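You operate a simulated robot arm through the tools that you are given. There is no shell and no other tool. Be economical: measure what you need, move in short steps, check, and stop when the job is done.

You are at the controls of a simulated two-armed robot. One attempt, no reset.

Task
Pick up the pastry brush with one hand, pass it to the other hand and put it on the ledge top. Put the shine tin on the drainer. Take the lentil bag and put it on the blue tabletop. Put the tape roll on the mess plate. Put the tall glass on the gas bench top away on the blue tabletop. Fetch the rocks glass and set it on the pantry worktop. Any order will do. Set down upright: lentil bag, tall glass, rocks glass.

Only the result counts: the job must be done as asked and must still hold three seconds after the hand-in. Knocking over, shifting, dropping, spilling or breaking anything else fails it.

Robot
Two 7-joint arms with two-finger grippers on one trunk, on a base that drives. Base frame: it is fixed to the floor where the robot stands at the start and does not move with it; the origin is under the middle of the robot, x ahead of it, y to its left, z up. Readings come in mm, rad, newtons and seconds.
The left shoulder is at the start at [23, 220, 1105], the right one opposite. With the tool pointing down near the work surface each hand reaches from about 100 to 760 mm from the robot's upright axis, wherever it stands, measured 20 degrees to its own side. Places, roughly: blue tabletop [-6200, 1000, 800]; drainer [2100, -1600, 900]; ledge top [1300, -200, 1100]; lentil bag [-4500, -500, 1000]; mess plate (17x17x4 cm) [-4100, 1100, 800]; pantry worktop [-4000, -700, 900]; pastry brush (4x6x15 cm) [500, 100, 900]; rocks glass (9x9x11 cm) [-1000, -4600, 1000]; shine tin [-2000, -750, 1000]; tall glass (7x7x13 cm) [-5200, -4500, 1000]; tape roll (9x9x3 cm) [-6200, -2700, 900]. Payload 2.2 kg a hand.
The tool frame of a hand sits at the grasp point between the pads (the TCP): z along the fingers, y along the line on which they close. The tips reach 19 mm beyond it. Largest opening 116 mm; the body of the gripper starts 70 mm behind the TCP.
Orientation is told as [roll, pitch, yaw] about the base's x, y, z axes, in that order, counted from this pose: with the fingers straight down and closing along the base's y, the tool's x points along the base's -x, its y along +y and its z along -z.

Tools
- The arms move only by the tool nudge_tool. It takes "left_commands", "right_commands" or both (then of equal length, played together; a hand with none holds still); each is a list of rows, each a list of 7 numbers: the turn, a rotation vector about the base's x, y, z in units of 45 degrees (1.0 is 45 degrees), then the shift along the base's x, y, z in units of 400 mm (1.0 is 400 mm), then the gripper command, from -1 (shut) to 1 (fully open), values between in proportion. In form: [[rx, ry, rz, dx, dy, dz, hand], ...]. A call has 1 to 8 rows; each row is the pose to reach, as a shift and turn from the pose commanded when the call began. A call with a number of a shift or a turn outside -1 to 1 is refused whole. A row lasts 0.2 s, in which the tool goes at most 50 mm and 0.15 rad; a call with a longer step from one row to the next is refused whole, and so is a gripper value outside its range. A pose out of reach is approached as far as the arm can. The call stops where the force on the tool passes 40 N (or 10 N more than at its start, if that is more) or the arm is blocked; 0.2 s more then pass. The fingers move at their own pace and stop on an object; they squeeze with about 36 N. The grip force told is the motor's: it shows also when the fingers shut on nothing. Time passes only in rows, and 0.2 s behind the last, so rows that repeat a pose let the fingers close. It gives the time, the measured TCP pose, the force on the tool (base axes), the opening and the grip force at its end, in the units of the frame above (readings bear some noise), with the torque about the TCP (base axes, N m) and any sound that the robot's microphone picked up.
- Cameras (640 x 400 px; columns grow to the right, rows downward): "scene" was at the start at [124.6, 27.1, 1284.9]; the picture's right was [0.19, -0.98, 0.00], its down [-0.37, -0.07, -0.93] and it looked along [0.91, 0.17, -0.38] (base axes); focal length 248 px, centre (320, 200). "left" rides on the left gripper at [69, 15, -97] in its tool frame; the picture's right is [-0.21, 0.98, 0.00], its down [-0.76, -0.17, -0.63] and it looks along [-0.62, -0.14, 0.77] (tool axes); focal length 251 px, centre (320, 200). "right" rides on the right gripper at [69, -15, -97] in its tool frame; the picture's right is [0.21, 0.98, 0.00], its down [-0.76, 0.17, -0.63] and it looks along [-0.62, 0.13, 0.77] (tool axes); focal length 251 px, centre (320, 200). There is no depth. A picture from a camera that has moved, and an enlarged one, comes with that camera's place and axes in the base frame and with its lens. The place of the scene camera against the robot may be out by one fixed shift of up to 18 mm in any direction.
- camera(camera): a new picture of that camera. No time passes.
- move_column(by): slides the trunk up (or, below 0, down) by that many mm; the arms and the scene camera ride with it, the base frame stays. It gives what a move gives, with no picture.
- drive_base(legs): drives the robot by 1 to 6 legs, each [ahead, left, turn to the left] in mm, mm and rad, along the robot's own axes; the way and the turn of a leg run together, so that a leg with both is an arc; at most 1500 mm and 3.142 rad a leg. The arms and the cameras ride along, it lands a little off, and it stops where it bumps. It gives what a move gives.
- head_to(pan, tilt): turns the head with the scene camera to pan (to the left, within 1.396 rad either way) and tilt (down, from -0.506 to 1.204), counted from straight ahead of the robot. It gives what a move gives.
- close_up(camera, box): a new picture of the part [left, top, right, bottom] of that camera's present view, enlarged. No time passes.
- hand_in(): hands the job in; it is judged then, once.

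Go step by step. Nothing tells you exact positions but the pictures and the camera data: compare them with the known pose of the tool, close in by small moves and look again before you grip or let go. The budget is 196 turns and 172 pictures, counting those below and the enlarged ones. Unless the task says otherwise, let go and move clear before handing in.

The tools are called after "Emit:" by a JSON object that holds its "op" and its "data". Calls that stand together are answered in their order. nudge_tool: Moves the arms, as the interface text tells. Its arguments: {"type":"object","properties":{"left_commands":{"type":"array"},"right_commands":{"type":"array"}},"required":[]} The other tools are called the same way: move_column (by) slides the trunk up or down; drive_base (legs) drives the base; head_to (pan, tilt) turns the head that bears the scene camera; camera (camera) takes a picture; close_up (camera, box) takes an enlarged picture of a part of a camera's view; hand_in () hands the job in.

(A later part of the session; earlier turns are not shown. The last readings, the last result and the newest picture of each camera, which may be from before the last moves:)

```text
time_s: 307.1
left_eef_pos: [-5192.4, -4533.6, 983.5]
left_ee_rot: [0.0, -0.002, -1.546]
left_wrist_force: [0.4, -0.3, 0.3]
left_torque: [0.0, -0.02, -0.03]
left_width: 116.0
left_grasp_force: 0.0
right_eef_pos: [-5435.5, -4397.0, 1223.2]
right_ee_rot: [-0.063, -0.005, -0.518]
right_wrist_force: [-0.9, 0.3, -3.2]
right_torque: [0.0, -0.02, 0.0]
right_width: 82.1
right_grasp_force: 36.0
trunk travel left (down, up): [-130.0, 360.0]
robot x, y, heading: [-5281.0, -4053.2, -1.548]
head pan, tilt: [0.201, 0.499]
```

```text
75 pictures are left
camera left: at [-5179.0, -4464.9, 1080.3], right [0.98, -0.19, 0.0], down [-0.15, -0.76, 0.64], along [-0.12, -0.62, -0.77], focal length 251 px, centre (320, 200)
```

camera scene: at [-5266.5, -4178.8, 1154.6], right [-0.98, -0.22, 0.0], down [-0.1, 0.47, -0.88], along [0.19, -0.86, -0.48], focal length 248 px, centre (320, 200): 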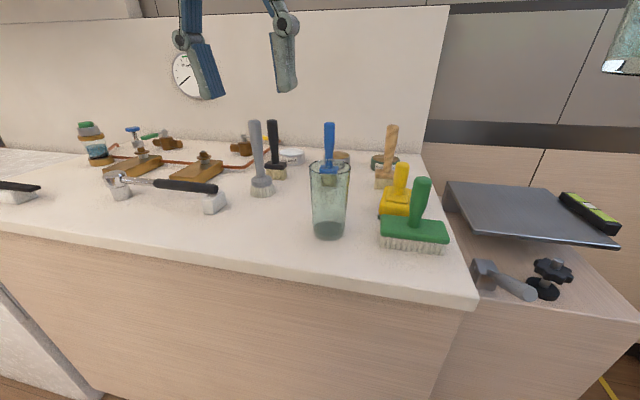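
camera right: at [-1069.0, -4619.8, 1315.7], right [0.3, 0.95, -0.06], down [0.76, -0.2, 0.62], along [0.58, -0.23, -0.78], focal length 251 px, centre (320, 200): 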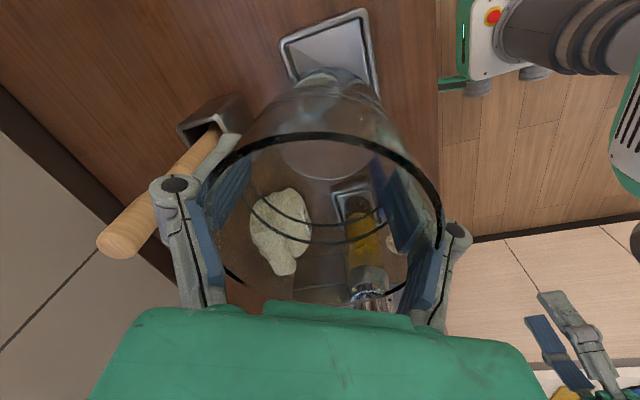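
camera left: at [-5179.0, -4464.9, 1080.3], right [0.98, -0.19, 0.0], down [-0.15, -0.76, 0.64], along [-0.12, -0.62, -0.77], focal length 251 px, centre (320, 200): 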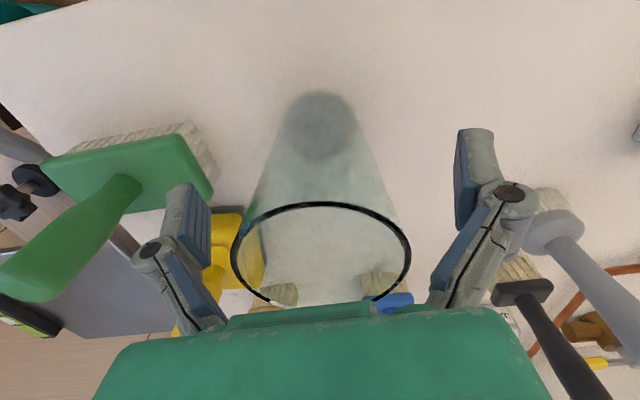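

Good alignment. Closing and lifting.

Emit:
{"op": "nudge_tool", "data": {"left_commands": [[0, 0, 0, 0, 0, 0, 0.4], [0, 0, 0, 0, 0, 0, -0.2], [0, 0, 0, 0, 0, 0, -1], [0, 0, 0, 0, 0, 0, -1]]}}

Emit:
{"op": "nudge_tool", "data": {"left_commands": [[0, 0, 0, 0, 0, 0.04, -1], [0, 0, 0, 0, 0, 0.1, -1], [0, 0, 0, 0, 0, 0.2, -1], [0, 0, 0, 0, 0, 0.3, -1], [0, 0, 0, 0, 0, 0.4, -1], [0, 0, 0, 0, 0, 0.5, -1], [0, 0, 0, 0, 0, 0.55, -1]]}}

Emit:
{"op": "camera", "data": {"camera": "left"}}

Emit:
{"op": "camera", "data": {"camera": "scene"}}

```text
time_s: 308.1
left_eef_pos: [-5193.4, -4534.6, 985.4]
left_ee_rot: [0.001, -0.008, -1.544]
left_wrist_force: [-2.6, 0.9, 12.4]
left_torque: [-0.34, 0.26, -0.1]
left_width: 59.9
left_grasp_force: 36.1
right_eef_pos: [-5436.0, -4397.3, 1223.8]
right_ee_rot: [-0.064, -0.006, -0.518]
right_wrist_force: [-0.4, -0.1, -3.0]
right_torque: [0.03, 0.0, 0.02]
right_width: 81.8
right_grasp_force: 36.1
trunk travel left (down, up): [-130.0, 360.0]
robot x, y, heading: [-5277.2, -4049.2, -1.551]
head pan, tilt: [0.201, 0.499]
```

```text
time_s: 309.7
left_eef_pos: [-5191.9, -4534.6, 1204.8]
left_ee_rot: [0.001, -0.003, -1.545]
left_wrist_force: [0.0, -0.1, -2.4]
left_torque: [0.03, 0.03, 0.01]
left_width: 58.9
left_grasp_force: 36.1
right_eef_pos: [-5436.2, -4396.1, 1222.7]
right_ee_rot: [-0.061, -0.006, -0.518]
right_wrist_force: [0.4, 0.7, -1.9]
right_torque: [-0.01, -0.01, -0.01]
right_width: 81.9
right_grasp_force: 35.5
trunk travel left (down, up): [-130.0, 360.0]
robot x, y, heading: [-5281.4, -4053.5, -1.554]
head pan, tilt: [0.201, 0.499]
```

```text
74 pictures are left
camera left: at [-5178.3, -4465.2, 1300.2], right [0.98, -0.19, 0.0], down [-0.15, -0.76, 0.63], along [-0.12, -0.62, -0.77], focal length 251 px, centre (320, 200)
```

left: 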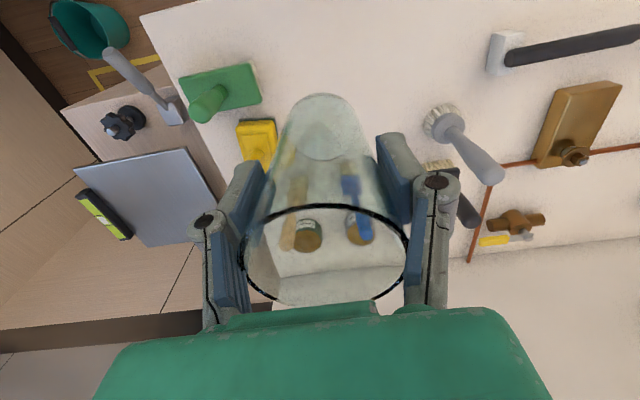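

```text
73 pictures are left
camera scene: at [-5267.9, -4179.9, 1154.4], right [-0.98, -0.22, 0.0], down [-0.1, 0.47, -0.88], along [0.19, -0.86, -0.48], focal length 248 px, centre (320, 200)
```

scene: 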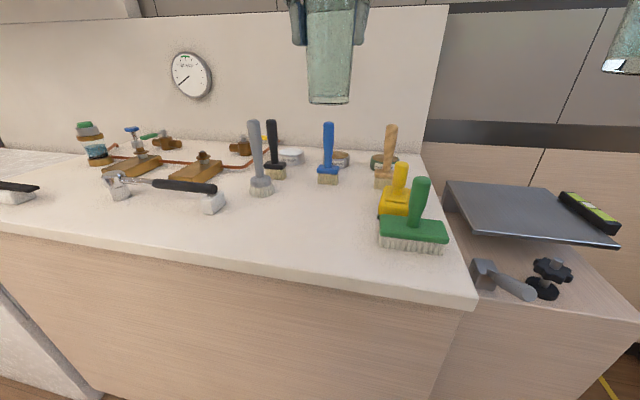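

Tall glass held. I retract it, back off, turn around, and look toward +y.

Emit:
{"op": "nudge_tool", "data": {"left_commands": [[0, 0, 0, 0.01, 0.06, 0, -1], [0, 0, 0, 0.02, 0.13, 0, -1], [0, 0, 0, 0.03, 0.2, 0, -1], [0, 0, 0, 0.04, 0.28, 0, -1], [0, 0, 0, 0.05, 0.34, 0, -1], [0, 0, 0, 0.06, 0.38, 0, -1]]}}

Emit:
{"op": "drive_base", "data": {"legs": [[-150, 0, 0], [0, 0, 1.56], [0, 0, 1.56]]}}

Emit:
{"op": "head_to", "data": {"pan": -0.35, "tilt": 0.25}}

Emit:
{"op": "camera", "data": {"camera": "scene"}}

Emit:
{"op": "head_to", "data": {"pan": 0.6, "tilt": 0.25}}

Emit:
{"op": "camera", "data": {"camera": "scene"}}

```text
time_s: 311.1
left_eef_pos: [-5165.6, -4385.0, 1204.5]
left_ee_rot: [0.001, -0.007, -1.545]
left_wrist_force: [0.2, 0.6, -2.7]
left_torque: [0.0, 0.02, 0.0]
left_width: 58.8
left_grasp_force: 36.0
right_eef_pos: [-5434.0, -4396.5, 1223.1]
right_ee_rot: [-0.063, -0.002, -0.519]
right_wrist_force: [-0.1, 0.6, -2.0]
right_torque: [-0.01, 0.0, -0.03]
right_width: 81.8
right_grasp_force: 36.1
trunk travel left (down, up): [-130.0, 360.0]
robot x, y, heading: [-5276.2, -4052.3, -1.552]
head pan, tilt: [0.201, 0.499]
```

```text
time_s: 320.1
left_eef_pos: [-5386.1, -3567.7, 1205.0]
left_ee_rot: [-0.001, -0.003, 1.577]
left_wrist_force: [-0.4, -0.8, -2.2]
left_torque: [-0.01, 0.0, 0.02]
left_width: 58.4
left_grasp_force: 36.0
right_eef_pos: [-5117.2, -3561.8, 1222.3]
right_ee_rot: [-0.062, -0.002, 2.604]
right_wrist_force: [-0.1, 0.5, -2.5]
right_torque: [0.02, -0.01, 0.02]
right_width: 81.9
right_grasp_force: 36.3
trunk travel left (down, up): [-130.0, 360.0]
robot x, y, heading: [-5281.9, -3902.9, 1.568]
head pan, tilt: [0.201, 0.499]
```

```text
time_s: 321.0
left_eef_pos: [-5385.0, -3570.2, 1204.9]
left_ee_rot: [0.001, -0.006, 1.575]
left_wrist_force: [0.2, 0.3, -2.3]
left_torque: [-0.04, -0.02, 0.02]
left_width: 58.4
left_grasp_force: 35.9
right_eef_pos: [-5118.3, -3563.8, 1223.0]
right_ee_rot: [-0.061, -0.004, 2.603]
right_wrist_force: [-0.1, -0.2, -2.8]
right_torque: [-0.02, 0.01, -0.03]
right_width: 81.7
right_grasp_force: 36.3
trunk travel left (down, up): [-130.0, 360.0]
robot x, y, heading: [-5281.6, -3900.2, 1.569]
head pan, tilt: [-0.351, 0.25]
```

```text
72 pictures are left
camera scene: at [-5256.9, -3768.7, 1177.6], right [0.94, -0.35, 0.0], down [-0.09, -0.23, -0.97], along [0.33, 0.91, -0.25], focal length 248 px, centre (320, 200)
```

scene: 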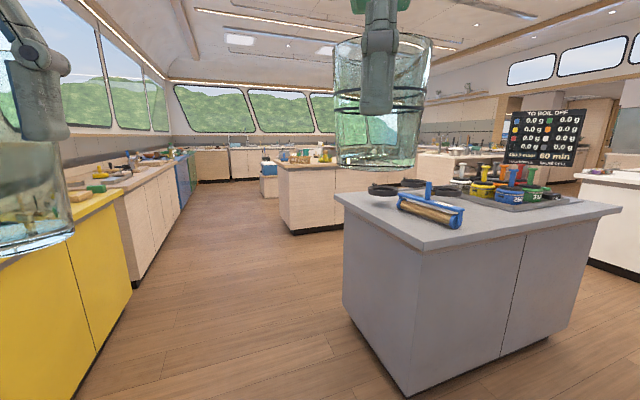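

```text
time_s: 322.2
left_eef_pos: [-5385.1, -3568.9, 1204.9]
left_ee_rot: [-0.001, -0.004, 1.576]
left_wrist_force: [-0.2, -0.2, -1.4]
left_torque: [-0.04, 0.0, 0.0]
left_width: 58.2
left_grasp_force: 36.2
right_eef_pos: [-5118.3, -3563.9, 1224.3]
right_ee_rot: [-0.063, -0.005, 2.604]
right_wrist_force: [-0.1, 0.2, -2.7]
right_torque: [-0.03, 0.03, 0.01]
right_width: 81.9
right_grasp_force: 35.8
trunk travel left (down, up): [-130.0, 360.0]
robot x, y, heading: [-5279.5, -3898.0, 1.568]
head pan, tilt: [0.6, 0.25]
```

```text
71 pictures are left
camera scene: at [-5341.7, -3779.2, 1177.7], right [0.83, 0.56, 0.0], down [0.14, -0.21, -0.97], along [-0.54, 0.8, -0.25], focal length 248 px, centre (320, 200)
```

scene: 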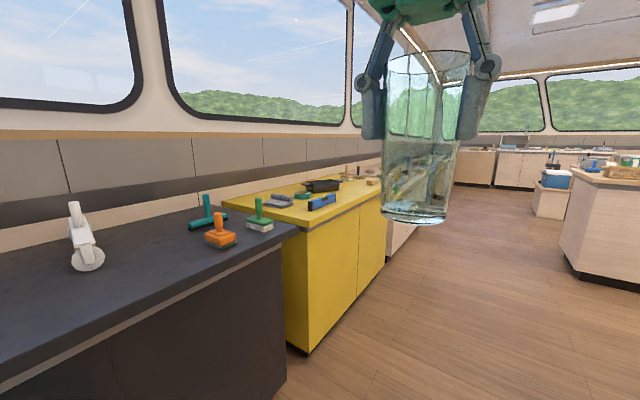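

Pantry island lies ahead-right (corner about (−4615, −880)), with the coloured benches along the west wall. I drive up the aisle toward the pantry island.

Emit:
{"op": "drive_base", "data": {"legs": [[1300, 0, 0], [1300, -30, 0], [500, -100, 0]]}}

Emit:
{"op": "head_to", "data": {"pan": -1.0, "tilt": 0.35}}

Emit:
{"op": "camera", "data": {"camera": "scene"}}

```text
time_s: 337.5
left_eef_pos: [-5174.2, -480.4, 1205.1]
left_ee_rot: [-0.003, -0.004, 1.555]
left_wrist_force: [-0.1, 0.1, -3.1]
left_torque: [-0.03, 0.02, -0.02]
left_width: 58.0
left_grasp_force: 35.2
right_eef_pos: [-4905.1, -479.4, 1223.2]
right_ee_rot: [-0.063, -0.005, 2.583]
right_wrist_force: [-0.6, 0.6, -2.2]
right_torque: [-0.01, 0.0, 0.0]
right_width: 81.8
right_grasp_force: 35.3
trunk travel left (down, up): [-130.0, 360.0]
robot x, y, heading: [-5074.2, -816.8, 1.55]
head pan, tilt: [0.6, 0.25]
```

```text
time_s: 339.1
left_eef_pos: [-5172.7, -483.2, 1206.1]
left_ee_rot: [-0.001, -0.007, 1.555]
left_wrist_force: [0.5, -0.8, -1.9]
left_torque: [-0.03, 0.01, 0.0]
left_width: 57.8
left_grasp_force: 35.9
right_eef_pos: [-4904.4, -482.6, 1224.4]
right_ee_rot: [-0.063, -0.006, 2.583]
right_wrist_force: [0.4, -0.4, -2.1]
right_torque: [0.03, 0.01, 0.01]
right_width: 81.8
right_grasp_force: 35.7
trunk travel left (down, up): [-130.0, 360.0]
robot x, y, heading: [-5074.6, -814.3, 1.546]
head pan, tilt: [-1.0, 0.351]
```

```text
70 pictures are left
camera scene: at [-5002.1, -721.4, 1168.3], right [0.52, -0.85, 0.0], down [-0.29, -0.18, -0.94], along [0.8, 0.49, -0.35], focal length 248 px, centre (320, 200)
```

scene: 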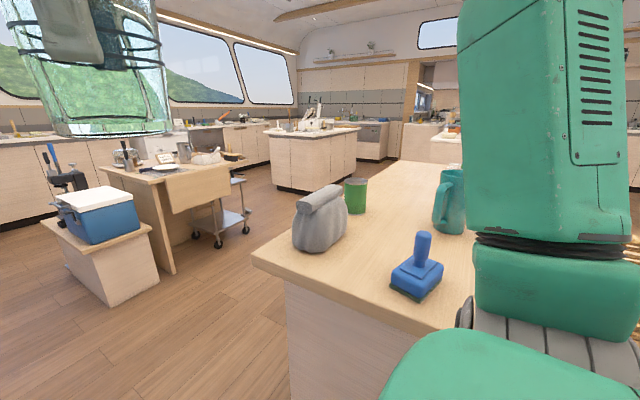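

The lentil bag (grey) is at about (−4600, −480) with a green can behind, and a mug and a blue brush nearby. I turn to face the island from its west end.

Emit:
{"op": "drive_base", "data": {"legs": [[0, 0, -1.546]]}}

Emit:
{"op": "head_to", "data": {"pan": 0, "tilt": 0.5}}

Emit:
{"op": "camera", "data": {"camera": "scene"}}

```text
time_s: 343.3
left_eef_pos: [-4742.9, -715.0, 1205.9]
left_ee_rot: [0.0, -0.006, -0.005]
left_wrist_force: [-0.2, 0.2, -2.5]
left_torque: [0.0, 0.0, -0.03]
left_width: 57.7
left_grasp_force: 36.3
right_eef_pos: [-4738.5, -982.5, 1223.8]
right_ee_rot: [-0.064, -0.006, 1.021]
right_wrist_force: [0.8, 1.0, -2.1]
right_torque: [-0.04, -0.04, 0.01]
right_width: 81.8
right_grasp_force: 36.1
trunk travel left (down, up): [-130.0, 360.0]
robot x, y, heading: [-5075.0, -814.9, -0.012]
head pan, tilt: [-1.0, 0.351]
```

```text
time_s: 344.6
left_eef_pos: [-4744.2, -713.9, 1206.5]
left_ee_rot: [0.0, -0.008, -0.005]
left_wrist_force: [-0.1, 0.6, -2.8]
left_torque: [0.0, 0.06, 0.01]
left_width: 57.8
left_grasp_force: 35.9
right_eef_pos: [-4739.7, -982.2, 1224.7]
right_ee_rot: [-0.066, -0.005, 1.022]
right_wrist_force: [-0.5, 1.2, -2.2]
right_torque: [0.03, 0.0, -0.02]
right_width: 81.9
right_grasp_force: 35.7
trunk travel left (down, up): [-130.0, 360.0]
robot x, y, heading: [-5075.9, -815.8, -0.013]
head pan, tilt: [0.0, 0.499]
```

```text
69 pictures are left
camera scene: at [-4950.6, -813.7, 1154.5], right [-0.01, -1.0, 0.0], down [-0.48, 0.01, -0.88], along [0.88, -0.01, -0.48], focal length 248 px, centre (320, 200)
```

scene: 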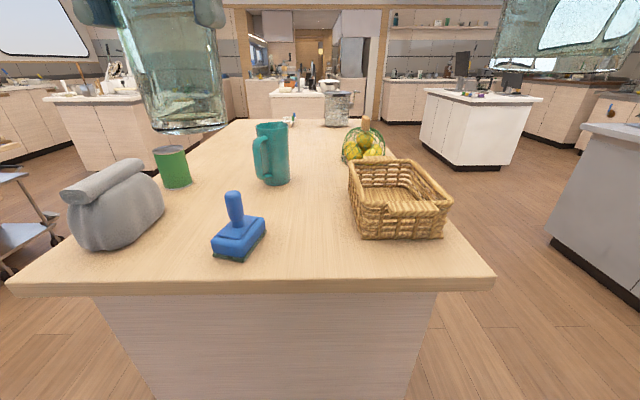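

Free spot for the rocks glass: around (−4540, −790), between mug and basket. I shift the base left a bit and move the right hand over it.

Emit:
{"op": "drive_base", "data": {"legs": [[0, 120, 0.012]]}}

Emit:
{"op": "nudge_tool", "data": {"right_commands": [[0, 0, 0, 0.07, 0.02, 0, -1], [0, 0, 0, 0.14, 0.04, 0, -1], [0, 0, 0, 0.21, 0.06, 0, -1], [0, 0, 0, 0.28, 0.08, 0, -1], [0, 0, 0, 0.35, 0.1, 0, -1], [0, 0, 0, 0.42, 0.13, 0, -1], [0, 0, 0, 0.47, 0.15, 0, -1], [0, 0, 0, 0.49, 0.16, 0, -1]]}}

Emit:
{"op": "camera", "data": {"camera": "right"}}

Emit:
{"op": "camera", "data": {"camera": "scene"}}

```text
time_s: 345.9
left_eef_pos: [-4742.1, -636.7, 1206.9]
left_ee_rot: [0.035, -0.006, 0.006]
left_wrist_force: [0.3, -2.3, -3.2]
left_torque: [0.18, 0.04, -0.04]
left_width: 57.7
left_grasp_force: 36.4
right_eef_pos: [-4735.4, -905.1, 1219.1]
right_ee_rot: [-0.045, -0.036, 1.034]
right_wrist_force: [0.3, -2.6, -1.1]
right_torque: [0.22, 0.07, 0.02]
right_width: 81.8
right_grasp_force: 36.5
trunk travel left (down, up): [-130.0, 360.0]
robot x, y, heading: [-5072.5, -705.0, -0.0]
head pan, tilt: [0.0, 0.499]
```

```text
time_s: 347.6
left_eef_pos: [-4748.6, -583.8, 1205.2]
left_ee_rot: [-0.008, -0.01, 0.006]
left_wrist_force: [0.4, 0.4, -0.4]
left_torque: [0.02, 0.02, 0.04]
left_width: 57.5
left_grasp_force: 35.7
right_eef_pos: [-4549.3, -789.9, 1224.4]
right_ee_rot: [-0.07, -0.001, 1.036]
right_wrist_force: [-0.9, -0.3, -1.0]
right_torque: [0.01, -0.04, 0.01]
right_width: 81.9
right_grasp_force: 35.2
trunk travel left (down, up): [-130.0, 360.0]
robot x, y, heading: [-5074.6, -702.7, 0.003]
head pan, tilt: [0.0, 0.499]
```

```text
68 pictures are left
camera right: at [-4576.7, -852.4, 1323.2], right [-0.95, 0.31, -0.07], down [0.2, 0.76, 0.62], along [0.25, 0.57, -0.78], focal length 251 px, centre (320, 200)
```

right: 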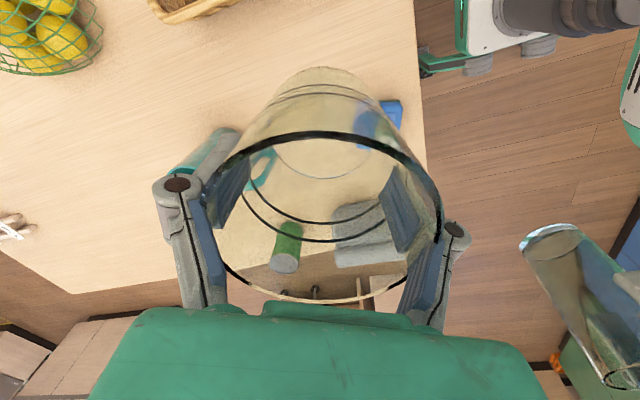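

```text
67 pictures are left
camera scene: at [-4949.6, -712.1, 1154.1], right [0.0, -1.0, -0.01], down [-0.48, 0.01, -0.88], along [0.88, 0.0, -0.48], focal length 248 px, centre (320, 200)
```

scene: 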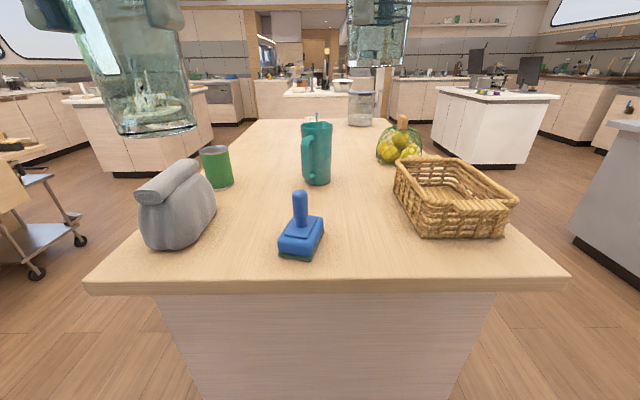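

Good spot. I lower the glass to just above the worktop, shifting 12 mm away from the basket.

Emit:
{"op": "nudge_tool", "data": {"right_commands": [[0, 0, 0, 0, 0.015, -0.08, -1], [0, 0, 0, 0, 0.03, -0.16, -1], [0, 0, 0, 0, 0.03, -0.25, -1], [0, 0, 0, 0, 0.03, -0.34, -1], [0, 0, 0, 0, 0.03, -0.43, -1], [0, 0, 0, 0, 0.03, -0.48, -1], [0, 0, 0, 0, 0.03, -0.48, -1]]}}

Emit:
{"op": "camera", "data": {"camera": "scene"}}

Emit:
{"op": "camera", "data": {"camera": "right"}}

```text
time_s: 349.2
left_eef_pos: [-4746.4, -611.7, 1205.1]
left_ee_rot: [0.013, -0.008, 0.005]
left_wrist_force: [-0.6, -0.5, -3.7]
left_torque: [0.09, -0.01, 0.01]
left_width: 57.4
left_grasp_force: 35.9
right_eef_pos: [-4543.0, -799.1, 1031.4]
right_ee_rot: [-0.06, -0.013, 1.034]
right_wrist_force: [-0.6, -0.6, -2.8]
right_torque: [0.06, -0.02, -0.03]
right_width: 82.2
right_grasp_force: 36.0
trunk travel left (down, up): [-130.0, 360.0]
robot x, y, heading: [-5073.7, -705.3, 0.002]
head pan, tilt: [0.0, 0.499]
```

```text
66 pictures are left
camera scene: at [-4948.5, -735.3, 1153.4], right [0.0, -1.0, -0.03], down [-0.48, 0.02, -0.88], along [0.88, 0.01, -0.48], focal length 248 px, centre (320, 200)
```

scene: 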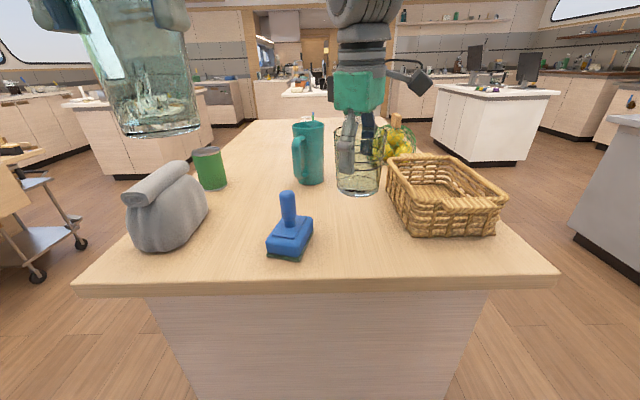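

```text
65 pictures are left
camera right: at [-4570.9, -864.3, 1129.3], right [-0.95, 0.32, -0.06], down [0.21, 0.75, 0.63], along [0.25, 0.59, -0.77], focal length 251 px, centre (320, 200)
```

right: 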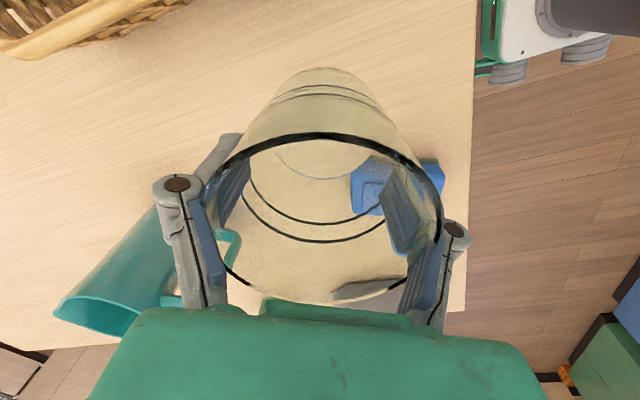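

Triangulating shows the worktop is near z 865. The spot remains clear; I continue lowering, slowly near contact.

Emit:
{"op": "nudge_tool", "data": {"right_commands": [[0, 0, 0, 0, 0, -0.06, -1], [0, 0, 0, 0, 0, -0.12, -1], [0, 0, 0, 0, 0, -0.15, -1], [0, 0, 0, 0, 0, -0.15, -1]]}}

Emit:
{"op": "nudge_tool", "data": {"right_commands": [[0, 0, 0, 0, 0, -0.01, -1], [0, 0, 0, 0, 0, -0.02, -1], [0, 0, 0, 0, 0, -0.03, -1], [0, 0, 0, 0, 0, -0.03, -1]]}}

Emit:
{"op": "camera", "data": {"camera": "scene"}}

```text
time_s: 350.4
left_eef_pos: [-4750.1, -537.5, 1202.2]
left_ee_rot: [-0.04, -0.011, 0.01]
left_wrist_force: [0.2, 1.4, -2.5]
left_torque: [-0.07, 0.06, -0.02]
left_width: 57.6
left_grasp_force: 35.5
right_eef_pos: [-4546.2, -736.9, 976.5]
right_ee_rot: [-0.092, 0.026, 1.041]
right_wrist_force: [0.5, 1.2, -2.6]
right_torque: [-0.09, -0.03, 0.02]
right_width: 81.9
right_grasp_force: 35.9
trunk travel left (down, up): [-130.0, 360.0]
robot x, y, heading: [-5076.2, -695.1, -0.0]
head pan, tilt: [0.0, 0.499]
stopped in row 4 (right hand): the arm was blocked; the commanded pose is now the measured one
```

```text
time_s: 351.4
left_eef_pos: [-4751.2, -591.9, 1208.2]
left_ee_rot: [0.0, -0.015, 0.007]
left_wrist_force: [-0.5, -1.6, -1.9]
left_torque: [0.15, -0.01, -0.02]
left_width: 57.2
left_grasp_force: 36.4
right_eef_pos: [-4547.3, -782.7, 963.0]
right_ee_rot: [-0.072, -0.005, 1.035]
right_wrist_force: [-0.6, -1.4, -1.9]
right_torque: [0.11, 0.01, -0.01]
right_width: 81.9
right_grasp_force: 35.9
trunk travel left (down, up): [-130.0, 360.0]
robot x, y, heading: [-5075.6, -702.1, -0.003]
head pan, tilt: [0.0, 0.499]
```

```text
64 pictures are left
camera scene: at [-4949.2, -697.1, 1154.5], right [0.0, -1.0, 0.0], down [-0.48, 0.0, -0.88], along [0.88, 0.0, -0.48], focal length 248 px, centre (320, 200)
```

scene: 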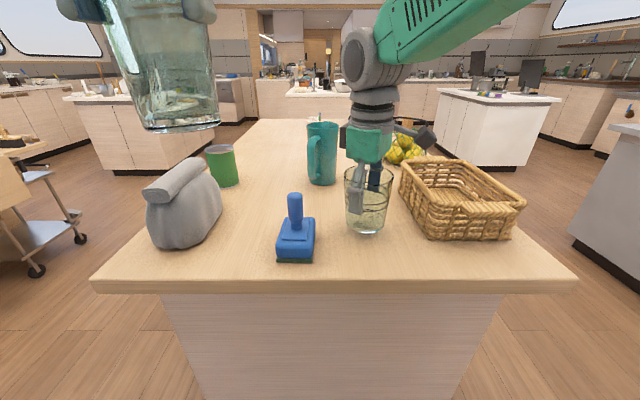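

Close to contact. Lowering a few more millimetres.

Emit:
{"op": "nudge_tool", "data": {"right_commands": [[0, 0, 0, 0, 0, -0.008, -1], [0, 0, 0, 0, 0, -0.016, -1], [0, 0, 0, 0, 0, -0.024, -1], [0, 0, 0, 0, 0, -0.032, -1], [0, 0, 0, 0, 0, -0.04, -1]]}}

Emit:
{"op": "camera", "data": {"camera": "scene"}}

```text
time_s: 352.6
left_eef_pos: [-4747.2, -552.2, 1202.0]
left_ee_rot: [-0.027, -0.001, 0.01]
left_wrist_force: [0.7, 1.8, -2.1]
left_torque: [-0.05, 0.04, 0.03]
left_width: 57.4
left_grasp_force: 36.1
right_eef_pos: [-4547.5, -748.4, 948.3]
right_ee_rot: [-0.085, 0.015, 1.041]
right_wrist_force: [-0.5, 1.0, -2.5]
right_torque: [-0.08, 0.02, 0.0]
right_width: 82.1
right_grasp_force: 36.5
trunk travel left (down, up): [-130.0, 360.0]
robot x, y, heading: [-5073.4, -691.6, 0.001]
head pan, tilt: [0.0, 0.499]
```

```text
63 pictures are left
camera scene: at [-4948.5, -692.2, 1154.3], right [0.0, -1.0, 0.0], down [-0.48, 0.0, -0.88], along [0.88, 0.0, -0.48], focal length 248 px, centre (320, 200)
```

scene: 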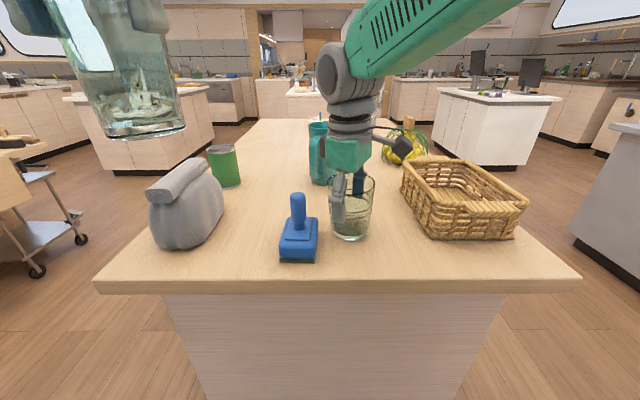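

It swayed toward the brush; I shift back toward −y before touching down.

Emit:
{"op": "nudge_tool", "data": {"right_commands": [[0, 0, 0, 0, -0.02, 0.01, -1], [0, 0, 0, 0, -0.04, 0.01, -1], [0, 0, 0, 0, -0.06, 0.01, -1], [0, 0, 0, 0, -0.07, 0.01, -1], [0, 0, 0, 0, -0.07, 0.01, -1], [0, 0, 0, 0, -0.07, 0.01, -1], [0, 0, 0, 0, -0.07, 0.01, -1]]}}

Emit:
{"op": "nudge_tool", "data": {"right_commands": [[0, 0, 0, 0, 0, 0, -1], [0, 0, 0, 0, 0, 0, -1], [0, 0, 0, 0, 0, 0, -1], [0, 0, 0, 0, 0, 0, -1], [0, 0, 0, 0, 0, 0, -1]]}}

Emit:
{"op": "camera", "data": {"camera": "right"}}

```text
time_s: 354.2
left_eef_pos: [-4747.8, -565.4, 1203.0]
left_ee_rot: [-0.018, -0.001, 0.008]
left_wrist_force: [0.7, 0.3, -2.9]
left_torque: [-0.04, 0.07, -0.01]
left_width: 57.5
left_grasp_force: 36.0
right_eef_pos: [-4547.0, -787.5, 950.7]
right_ee_rot: [-0.08, 0.008, 1.039]
right_wrist_force: [0.1, 0.8, -1.9]
right_torque: [0.01, -0.04, 0.02]
right_width: 81.6
right_grasp_force: 36.0
trunk travel left (down, up): [-130.0, 360.0]
robot x, y, heading: [-5074.1, -694.0, 0.0]
head pan, tilt: [0.0, 0.499]
```

```text
time_s: 355.4
left_eef_pos: [-4752.7, -559.4, 1206.9]
left_ee_rot: [-0.025, -0.017, 0.011]
left_wrist_force: [-0.6, 0.0, -1.6]
left_torque: [-0.05, 0.04, 0.01]
left_width: 57.5
left_grasp_force: 35.6
right_eef_pos: [-4546.8, -783.3, 952.8]
right_ee_rot: [-0.082, 0.012, 1.038]
right_wrist_force: [0.8, 0.6, -2.9]
right_torque: [-0.01, 0.03, -0.02]
right_width: 82.0
right_grasp_force: 35.9
trunk travel left (down, up): [-130.0, 360.0]
robot x, y, heading: [-5074.6, -693.9, -0.002]
head pan, tilt: [0.0, 0.499]
```

```text
62 pictures are left
camera right: at [-4574.5, -845.0, 1052.3], right [-0.95, 0.31, -0.08], down [0.2, 0.77, 0.61], along [0.25, 0.56, -0.79], focal length 251 px, centre (320, 200)
```

right: 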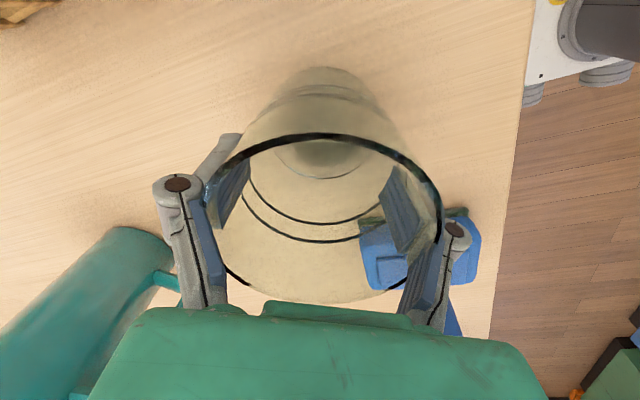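

Clear of everything. Touching down.

Emit:
{"op": "nudge_tool", "data": {"right_commands": [[0, 0, 0, 0, 0, -0.012, -1], [0, 0, 0, 0, 0, -0.024, -1], [0, 0, 0, 0, 0, -0.036, -1], [0, 0, 0, 0, 0, -0.044, -1], [0, 0, 0, 0, 0, -0.05, -1]]}}

Emit:
{"op": "camera", "data": {"camera": "scene"}}

```text
time_s: 356.4
left_eef_pos: [-4754.1, -617.2, 1211.8]
left_ee_rot: [0.023, -0.019, 0.007]
left_wrist_force: [1.3, -2.0, -3.9]
left_torque: [0.18, 0.02, 0.0]
left_width: 57.5
left_grasp_force: 35.5
right_eef_pos: [-4543.0, -821.3, 944.3]
right_ee_rot: [-0.072, -0.055, 1.035]
right_wrist_force: [0.3, 9.1, 40.9]
right_torque: [0.43, 1.31, -0.3]
right_width: 82.6
right_grasp_force: 36.2
trunk travel left (down, up): [-130.0, 360.0]
robot x, y, heading: [-5075.7, -696.0, 0.004]
head pan, tilt: [0.0, 0.499]
stopped in row 4 (right hand): the force on the tool passed its limit at 44 N (the readings are from after the stop); the commanded pose is now the measured one
```

```text
61 pictures are left
camera scene: at [-4951.8, -711.6, 1155.2], right [0.0, -1.0, -0.02], down [-0.48, 0.01, -0.88], along [0.88, 0.01, -0.48], focal length 248 px, centre (320, 200)
```

scene: 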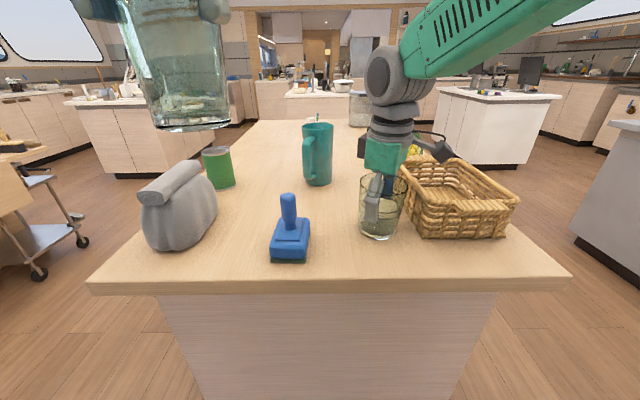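

Contact, but it swung toward the basket. I lift a few mm and let it recentre.

Emit:
{"op": "nudge_tool", "data": {"right_commands": [[0, 0, 0, 0, 0.005, 0.012, -1], [0, 0, 0, 0, 0.02, 0.018, -1], [0, 0, 0, 0, 0.03, 0.018, -1], [0, 0, 0, 0, 0.03, 0.018, -1], [0, 0, 0, 0, 0.03, 0.018, -1], [0, 0, 0, 0, 0.03, 0.018, -1]]}}

Emit:
{"op": "camera", "data": {"camera": "right"}}

```text
time_s: 357.8
left_eef_pos: [-4754.1, -555.9, 1208.0]
left_ee_rot: [-0.024, -0.023, 0.011]
left_wrist_force: [-0.5, 1.0, -0.9]
left_torque: [-0.11, 0.03, -0.01]
left_width: 57.0
left_grasp_force: 36.1
right_eef_pos: [-4545.1, -763.1, 948.6]
right_ee_rot: [-0.087, -0.007, 1.044]
right_wrist_force: [0.8, 2.1, -2.2]
right_torque: [-0.08, 0.0, 0.02]
right_width: 82.1
right_grasp_force: 36.0
trunk travel left (down, up): [-130.0, 360.0]
robot x, y, heading: [-5075.2, -687.8, 0.003]
head pan, tilt: [0.0, 0.499]
```

```text
60 pictures are left
camera right: at [-4573.7, -825.5, 1046.9], right [-0.95, 0.3, -0.09], down [0.19, 0.76, 0.62], along [0.25, 0.57, -0.78], focal length 251 px, centre (320, 200)
```

right: 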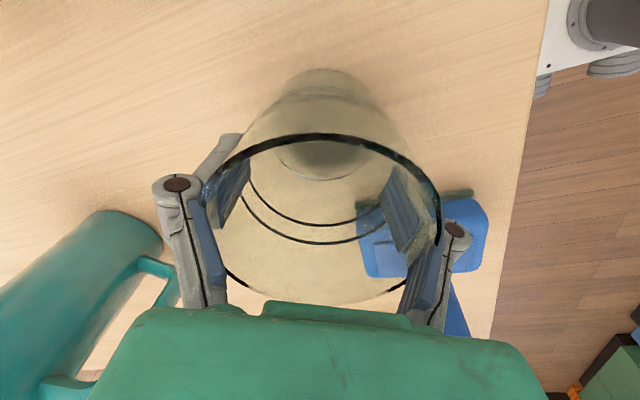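

Now at y ≈ −763, hovering a few mm. Very slow touch-down.

Emit:
{"op": "nudge_tool", "data": {"right_commands": [[0, 0, 0, 0, -0.01, -0.003, -1], [0, 0, 0, 0, -0.015, -0.006, -1], [0, 0, 0, 0, -0.015, -0.009, -1], [0, 0, 0, 0, -0.015, -0.012, -1], [0, 0, 0, 0, -0.015, -0.015, -1], [0, 0, 0, 0, -0.015, -0.018, -1]]}}

Emit:
{"op": "camera", "data": {"camera": "right"}}

```text
time_s: 359.2
left_eef_pos: [-4754.9, -563.7, 1208.7]
left_ee_rot: [-0.017, -0.018, 0.009]
left_wrist_force: [-0.1, 1.3, -2.3]
left_torque: [-0.14, 0.12, -0.01]
left_width: 57.2
left_grasp_force: 36.0
right_eef_pos: [-4546.1, -774.4, 943.9]
right_ee_rot: [-0.09, -0.014, 1.042]
right_wrist_force: [0.6, -10.5, 36.8]
right_torque: [-0.41, 1.15, 0.32]
right_width: 82.5
right_grasp_force: 36.7
trunk travel left (down, up): [-130.0, 360.0]
robot x, y, heading: [-5072.6, -688.0, -0.002]
head pan, tilt: [0.0, 0.499]
```

```text
59 pictures are left
camera right: at [-4575.9, -838.7, 1042.1], right [-0.95, 0.31, -0.09], down [0.19, 0.76, 0.62], along [0.26, 0.57, -0.78], focal length 251 px, centre (320, 200)
```

right: 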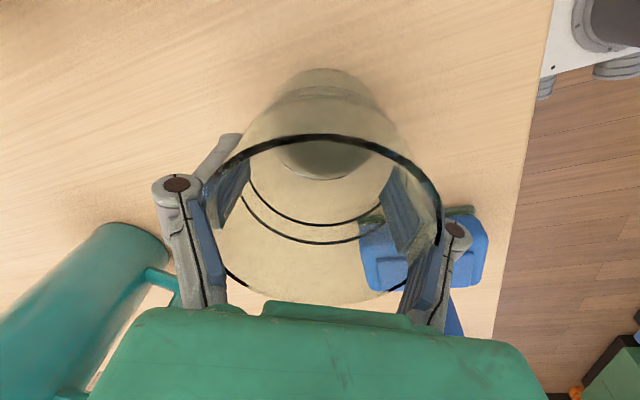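

It rests on the worktop at y ≈ −774. Opening quickly and lifting straight up.

Emit:
{"op": "nudge_tool", "data": {"right_commands": [[0, 0, 0, 0, 0, 0.006, 1], [0, 0, 0, 0, 0, 0.1, 1], [0, 0, 0, 0, 0, 0.22, 1], [0, 0, 0, 0, 0, 0.34, 1], [0, 0, 0, 0, 0, 0.46, 1]]}}

Emit:
{"op": "camera", "data": {"camera": "scene"}}

```text
time_s: 360.4
left_eef_pos: [-4754.4, -588.5, 1209.9]
left_ee_rot: [0.001, -0.02, 0.009]
left_wrist_force: [0.5, -0.9, -2.4]
left_torque: [0.04, 0.03, 0.0]
left_width: 56.9
left_grasp_force: 35.6
right_eef_pos: [-4547.0, -794.6, 1125.0]
right_ee_rot: [-0.075, -0.027, 1.038]
right_wrist_force: [-0.3, 0.2, 0.2]
right_torque: [0.05, 0.0, 0.04]
right_width: 116.0
right_grasp_force: 0.1
trunk travel left (down, up): [-130.0, 360.0]
robot x, y, heading: [-5075.4, -695.4, 0.002]
head pan, tilt: [0.0, 0.499]
```

```text
58 pictures are left
camera scene: at [-4949.9, -684.2, 1154.6], right [0.0, -1.0, 0.0], down [-0.48, -0.01, -0.88], along [0.88, 0.0, -0.48], focal length 248 px, centre (320, 200)
```

scene: 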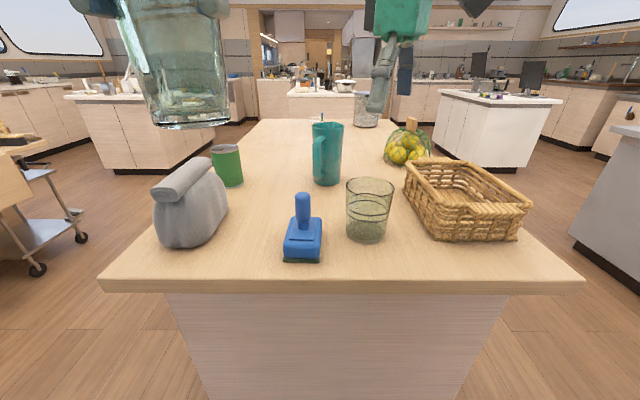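

The rocks glass stands upright on the pantry worktop. Next the lentil bag: I shift the base left so the bag is before the right hand.

Emit:
{"op": "nudge_tool", "data": {"right_commands": [[0, 0, -0.15, -0.08, 0, 0.05, 1], [0, 0, -0.3, -0.16, 0, 0.1, 1], [0, 0, -0.45, -0.2, 0, 0.15, 1], [0, 0, -0.6, -0.2, 0, 0.15, 1], [0, 0, -0.75, -0.2, 0, 0.15, 1], [0, 0, -0.9, -0.2, 0, 0.15, 1], [0, 0, -1.0, -0.2, 0, 0.15, 1]]}}

Emit:
{"op": "drive_base", "data": {"legs": [[0, 370, 0]]}}

Emit:
{"op": "nudge_tool", "data": {"right_commands": [[0, 0, -0.15, 0, 0, 0, 1], [0, 0, -0.3, 0, 0, 0, 1], [0, 0, -0.45, 0, 0, 0, 1], [0, 0, -0.58, 0, 0, 0, 1], [0, 0, -0.58, 0, 0, 0, 1], [0, 0, -0.58, 0, 0, 0, 1], [0, 0, -0.58, 0, 0, 0, 1], [0, 0, -0.58, 0, 0, 0, 1]]}}

Emit:
{"op": "camera", "data": {"camera": "right"}}

Emit:
{"op": "camera", "data": {"camera": "scene"}}

```text
time_s: 362.0
left_eef_pos: [-4753.8, -575.4, 1208.8]
left_ee_rot: [-0.009, -0.019, 0.01]
left_wrist_force: [-0.4, 0.7, -2.7]
left_torque: [-0.01, 0.0, -0.01]
left_width: 57.3
left_grasp_force: 36.4
right_eef_pos: [-4626.1, -783.0, 1185.6]
right_ee_rot: [-0.081, -0.022, 0.253]
right_wrist_force: [-0.1, 0.3, 0.3]
right_torque: [0.02, -0.01, -0.03]
right_width: 116.2
right_grasp_force: 0.0
trunk travel left (down, up): [-130.0, 360.0]
robot x, y, heading: [-5072.8, -690.3, 0.002]
head pan, tilt: [0.0, 0.499]
```

```text
time_s: 364.4
left_eef_pos: [-4753.3, -185.0, 1207.3]
left_ee_rot: [-0.027, -0.017, 0.014]
left_wrist_force: [-0.1, 1.6, -1.1]
left_torque: [-0.09, 0.06, -0.02]
left_width: 57.5
left_grasp_force: 35.8
right_eef_pos: [-4627.2, -394.5, 1184.9]
right_ee_rot: [-0.101, -0.014, 0.261]
right_wrist_force: [0.6, 1.7, -0.4]
right_torque: [-0.08, 0.02, 0.0]
right_width: 115.9
right_grasp_force: 0.1
trunk travel left (down, up): [-130.0, 360.0]
robot x, y, heading: [-5074.4, -328.9, 0.006]
head pan, tilt: [0.0, 0.499]
```

```text
time_s: 366.2
left_eef_pos: [-4754.7, -195.1, 1208.1]
left_ee_rot: [-0.02, -0.018, 0.016]
left_wrist_force: [-0.4, 1.2, -1.5]
left_torque: [-0.03, 0.0, -0.01]
left_width: 57.2
left_grasp_force: 36.1
right_eef_pos: [-4628.0, -401.6, 1184.8]
right_ee_rot: [-0.094, -0.022, -0.194]
right_wrist_force: [-0.2, 1.5, 0.6]
right_torque: [-0.06, 0.02, -0.02]
right_width: 115.8
right_grasp_force: 0.1
trunk travel left (down, up): [-130.0, 360.0]
robot x, y, heading: [-5074.6, -323.2, 0.001]
head pan, tilt: [0.0, 0.499]
```

```text
57 pictures are left
camera right: at [-4698.4, -393.2, 1282.2], right [-0.02, 1.0, -0.1], down [0.77, 0.08, 0.63], along [0.64, -0.06, -0.77], focal length 251 px, centre (320, 200)
```

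right: 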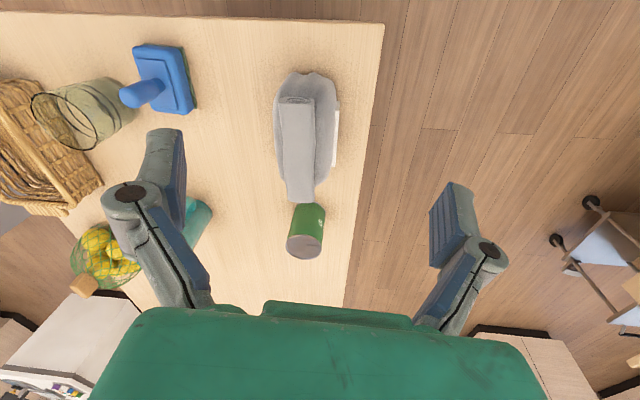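

```text
56 pictures are left
camera scene: at [-4950.5, -299.7, 1154.3], right [0.01, -1.0, 0.02], down [-0.48, -0.02, -0.88], along [0.88, 0.0, -0.48], focal length 248 px, centre (320, 200)
```

scene: 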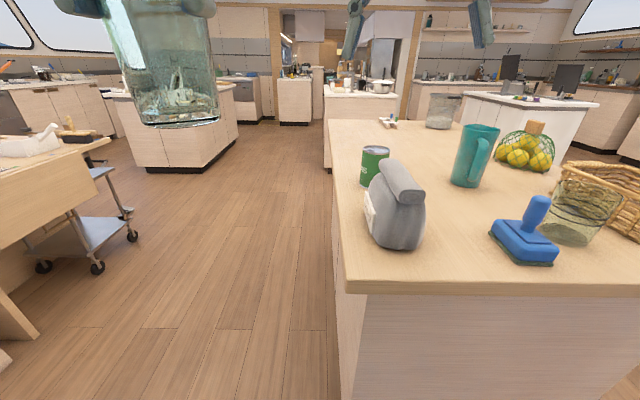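

The bag's centre is about (−4540, −447), its long side along x, so I close along y. Moving above it with the hand levelled.

Emit:
{"op": "nudge_tool", "data": {"right_commands": [[0.02, 0, 0.05, 0.05, -0.02, -0.03, 1], [0.04, 0, 0.1, 0.1, -0.04, -0.08, 1], [0.06, 0, 0.15, 0.15, -0.07, -0.14, 1], [0.08, 0, 0.2, 0.2, -0.1, -0.2, 1], [0.1, 0, 0.24, 0.22, -0.11, -0.27, 1], [0.1, 0, 0.24, 0.22, -0.11, -0.3, 1], [0.1, 0, 0.24, 0.22, -0.11, -0.3, 1], [0.1, 0, 0.24, 0.22, -0.11, -0.3, 1]]}}

Emit:
{"op": "camera", "data": {"camera": "right"}}

```text
time_s: 368.0
left_eef_pos: [-4756.3, -219.2, 1210.3]
left_ee_rot: [-0.002, -0.017, 0.011]
left_wrist_force: [0.3, -2.0, -1.8]
left_torque: [0.08, 0.02, -0.01]
left_width: 57.1
left_grasp_force: 35.2
right_eef_pos: [-4540.2, -468.1, 1063.3]
right_ee_rot: [0.001, -0.01, -0.01]
right_wrist_force: [-0.4, -0.4, -0.7]
right_torque: [0.01, 0.02, -0.01]
right_width: 116.0
right_grasp_force: 0.1
trunk travel left (down, up): [-130.0, 360.0]
robot x, y, heading: [-5074.6, -324.8, 0.001]
head pan, tilt: [0.0, 0.499]
```

```text
55 pictures are left
camera right: at [-4608.6, -481.6, 1160.7], right [-0.2, 0.98, 0.0], down [0.75, 0.16, 0.64], along [0.63, 0.13, -0.77], focal length 251 px, centre (320, 200)
```

right: 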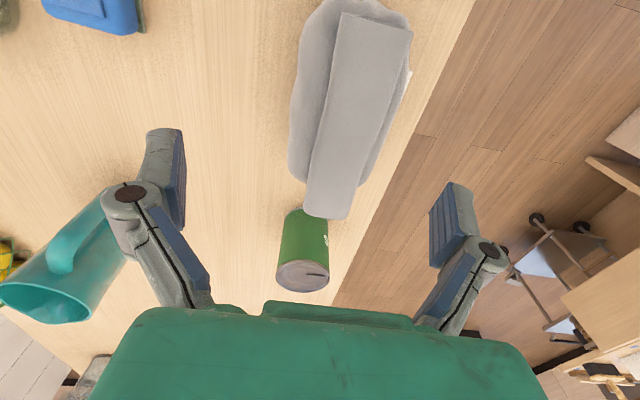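

Bag centre line y ≈ −445; the hand is 22 mm off. Gentle correction.

Emit:
{"op": "nudge_tool", "data": {"right_commands": [[0, 0, 0.01, 0, 0.01, 0, 1], [0, 0, 0.02, 0, 0.02, 0, 1], [0, 0, 0.03, 0, 0.03, 0, 1], [0, 0, 0.04, 0, 0.04, 0, 1], [0, 0, 0.05, 0, 0.04, 0, 1], [0, 0, 0.05, 0, 0.04, 0, 1], [0, 0, 0.05, 0, 0.04, 0, 1]]}}

Emit:
{"op": "nudge_tool", "data": {"right_commands": [[0, 0, 0, 0, 0, 0, 1], [0, 0, 0, 0, 0, 0, 1], [0, 0, 0, 0, 0, 0, 1]]}}

```text
time_s: 369.6
left_eef_pos: [-4755.8, -209.0, 1210.1]
left_ee_rot: [-0.01, -0.016, 0.013]
left_wrist_force: [0.0, -0.6, -1.9]
left_torque: [0.02, -0.01, 0.02]
left_width: 57.1
left_grasp_force: 36.0
right_eef_pos: [-4540.6, -444.4, 1063.5]
right_ee_rot: [-0.005, -0.011, 0.029]
right_wrist_force: [-0.1, -0.5, -0.1]
right_torque: [0.02, 0.03, 0.01]
right_width: 115.9
right_grasp_force: 0.2
trunk travel left (down, up): [-130.0, 360.0]
robot x, y, heading: [-5075.2, -319.9, 0.007]
head pan, tilt: [0.0, 0.499]
```

```text
time_s: 370.4
left_eef_pos: [-4755.8, -206.2, 1210.9]
left_ee_rot: [-0.011, -0.017, 0.014]
left_wrist_force: [0.5, -0.3, -1.1]
left_torque: [-0.03, 0.05, 0.0]
left_width: 56.9
left_grasp_force: 36.2
right_eef_pos: [-4540.0, -441.8, 1065.1]
right_ee_rot: [-0.007, -0.011, 0.031]
right_wrist_force: [-0.2, 0.1, -0.2]
right_torque: [-0.04, 0.03, 0.0]
right_width: 115.8
right_grasp_force: 0.0
trunk travel left (down, up): [-130.0, 360.0]
robot x, y, heading: [-5072.5, -323.5, -0.0]
head pan, tilt: [0.0, 0.499]
```

Aligned. Descending slowly in two parts.

Emit:
{"op": "nudge_tool", "data": {"right_commands": [[0, 0, 0, 0, -0.003, -0.02, 1], [0, 0, 0, 0, -0.005, -0.05, 1], [0, 0, 0, 0, -0.005, -0.08, 1], [0, 0, 0, 0, -0.005, -0.11, 1], [0, 0, 0, 0, -0.005, -0.13, 1]]}}

Emit:
{"op": "camera", "data": {"camera": "right"}}

```text
time_s: 371.6
left_eef_pos: [-4752.9, -215.0, 1209.3]
left_ee_rot: [-0.006, -0.011, 0.014]
left_wrist_force: [-0.2, 0.3, -2.4]
left_torque: [0.07, 0.06, 0.0]
left_width: 57.3
left_grasp_force: 35.9
right_eef_pos: [-4540.3, -452.2, 1010.8]
right_ee_rot: [0.0, -0.011, 0.029]
right_wrist_force: [-0.7, 0.5, -0.9]
right_torque: [0.01, -0.01, 0.0]
right_width: 116.0
right_grasp_force: 0.0
trunk travel left (down, up): [-130.0, 360.0]
robot x, y, heading: [-5074.1, -326.4, 0.003]
head pan, tilt: [0.0, 0.499]
```

```text
54 pictures are left
camera right: at [-4608.5, -469.7, 1108.1], right [-0.24, 0.97, 0.0], down [0.74, 0.19, 0.64], along [0.62, 0.15, -0.77], focal length 251 px, centre (320, 200)
```

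right: 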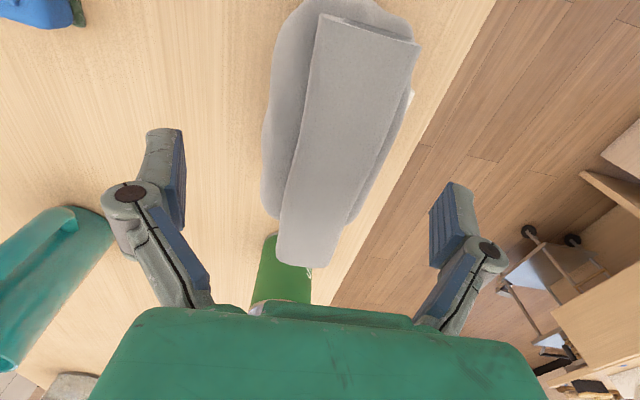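

Bag is 8 mm to +y. Finishing the descent with that correction.

Emit:
{"op": "nudge_tool", "data": {"right_commands": [[0, 0, 0, 0, 0.01, -0.03, 1], [0, 0, 0, 0.0, 0.015, -0.07, 1], [0, 0, 0, 0.0, 0.02, -0.11, 1], [0, 0, 0, 0.0, 0.02, -0.14, 1], [0, 0, 0, 0.0, 0.02, -0.16, 1]]}}

Emit:
{"op": "camera", "data": {"camera": "right"}}

```text
time_s: 372.8
left_eef_pos: [-4755.6, -200.0, 1208.5]
left_ee_rot: [-0.015, -0.013, 0.015]
left_wrist_force: [-0.6, -0.2, -1.8]
left_torque: [0.01, 0.03, -0.02]
left_width: 57.0
left_grasp_force: 36.4
right_eef_pos: [-4540.1, -431.7, 947.9]
right_ee_rot: [-0.013, -0.012, 0.031]
right_wrist_force: [0.2, 1.0, 0.0]
right_torque: [-0.03, -0.01, 0.03]
right_width: 116.0
right_grasp_force: 0.1
trunk travel left (down, up): [-130.0, 360.0]
robot x, y, heading: [-5073.3, -324.9, 0.007]
head pan, tilt: [0.0, 0.499]
```

```text
53 pictures are left
camera right: at [-4609.9, -447.2, 1046.0], right [-0.25, 0.97, -0.01], down [0.74, 0.2, 0.64], along [0.62, 0.15, -0.77], focal length 251 px, centre (320, 200)
```

right: 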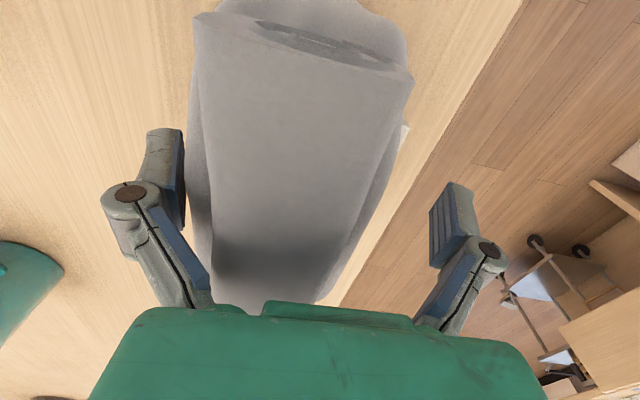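

The bag is between the fingers. Closing with a small recentring, then lifting.

Emit:
{"op": "nudge_tool", "data": {"right_commands": [[0, 0, 0, 0, -0.015, 0, 0.9], [0, 0, 0, 0, -0.03, 0, 0.7], [0, 0, 0, 0, -0.03, 0, 0.2], [0, 0, 0, 0, -0.03, 0, -1], [0, 0, 0, 0, -0.03, 0, -1]]}}

Emit:
{"op": "nudge_tool", "data": {"right_commands": [[0, 0, 0, 0, 0, 0.03, -1], [0, 0, 0, 0, 0, 0.08, -1], [0, 0, 0, 0, 0, 0.16, -1], [0, 0, 0, 0, 0, 0.25, -1], [0, 0, 0, 0, 0, 0.35, -1], [0, 0, 0, 0, 0, 0.45, -1], [0, 0, 0, 0, 0, 0.55, -1]]}}

Emit:
{"op": "camera", "data": {"camera": "right"}}

Emit:
{"op": "camera", "data": {"camera": "scene"}}

```text
time_s: 374.0
left_eef_pos: [-4754.7, -209.0, 1209.5]
left_ee_rot: [-0.008, -0.015, 0.015]
left_wrist_force: [-0.4, -0.1, -2.9]
left_torque: [-0.02, 0.05, 0.0]
left_width: 57.2
left_grasp_force: 35.3
right_eef_pos: [-4540.2, -451.0, 949.0]
right_ee_rot: [-0.004, -0.016, 0.03]
right_wrist_force: [-1.3, 1.2, 10.6]
right_torque: [0.66, -0.19, 0.27]
right_width: 79.4
right_grasp_force: 35.8
trunk travel left (down, up): [-130.0, 360.0]
robot x, y, heading: [-5074.7, -326.5, 0.006]
head pan, tilt: [0.0, 0.499]
```

```text
time_s: 375.6
left_eef_pos: [-4753.4, -206.7, 1207.4]
left_ee_rot: [-0.01, -0.012, 0.014]
left_wrist_force: [-0.4, -0.2, -2.6]
left_torque: [0.0, 0.03, 0.03]
left_width: 56.9
left_grasp_force: 35.9
right_eef_pos: [-4539.5, -450.1, 1168.4]
right_ee_rot: [-0.006, -0.01, 0.029]
right_wrist_force: [-1.0, 1.0, -7.9]
right_torque: [-0.01, 0.1, 0.01]
right_width: 79.5
right_grasp_force: 36.4
trunk travel left (down, up): [-130.0, 360.0]
robot x, y, heading: [-5073.4, -327.9, 0.006]
head pan, tilt: [0.0, 0.499]
```

```text
52 pictures are left
camera right: at [-4608.3, -466.1, 1265.7], right [-0.24, 0.97, -0.01], down [0.74, 0.19, 0.64], along [0.62, 0.15, -0.77], focal length 251 px, centre (320, 200)
```

right: 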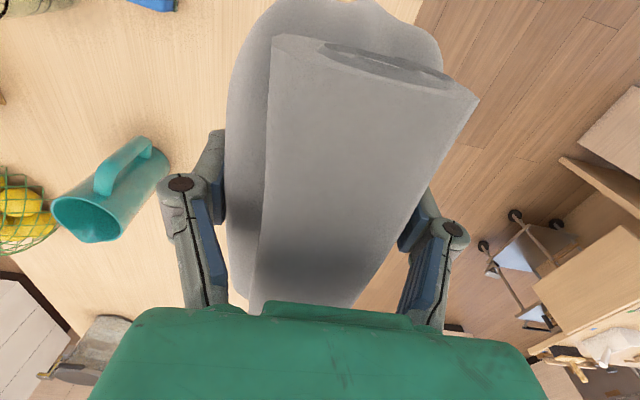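

```text
51 pictures are left
camera scene: at [-4949.1, -319.8, 1154.3], right [0.0, -1.0, 0.0], down [-0.48, 0.0, -0.88], along [0.88, 0.0, -0.48], focal length 248 px, centre (320, 200)
```

scene: 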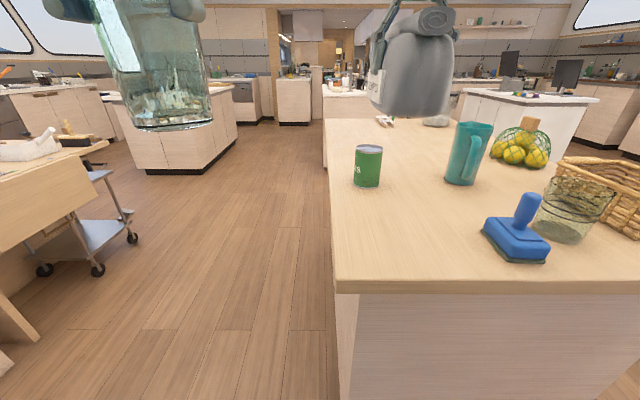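

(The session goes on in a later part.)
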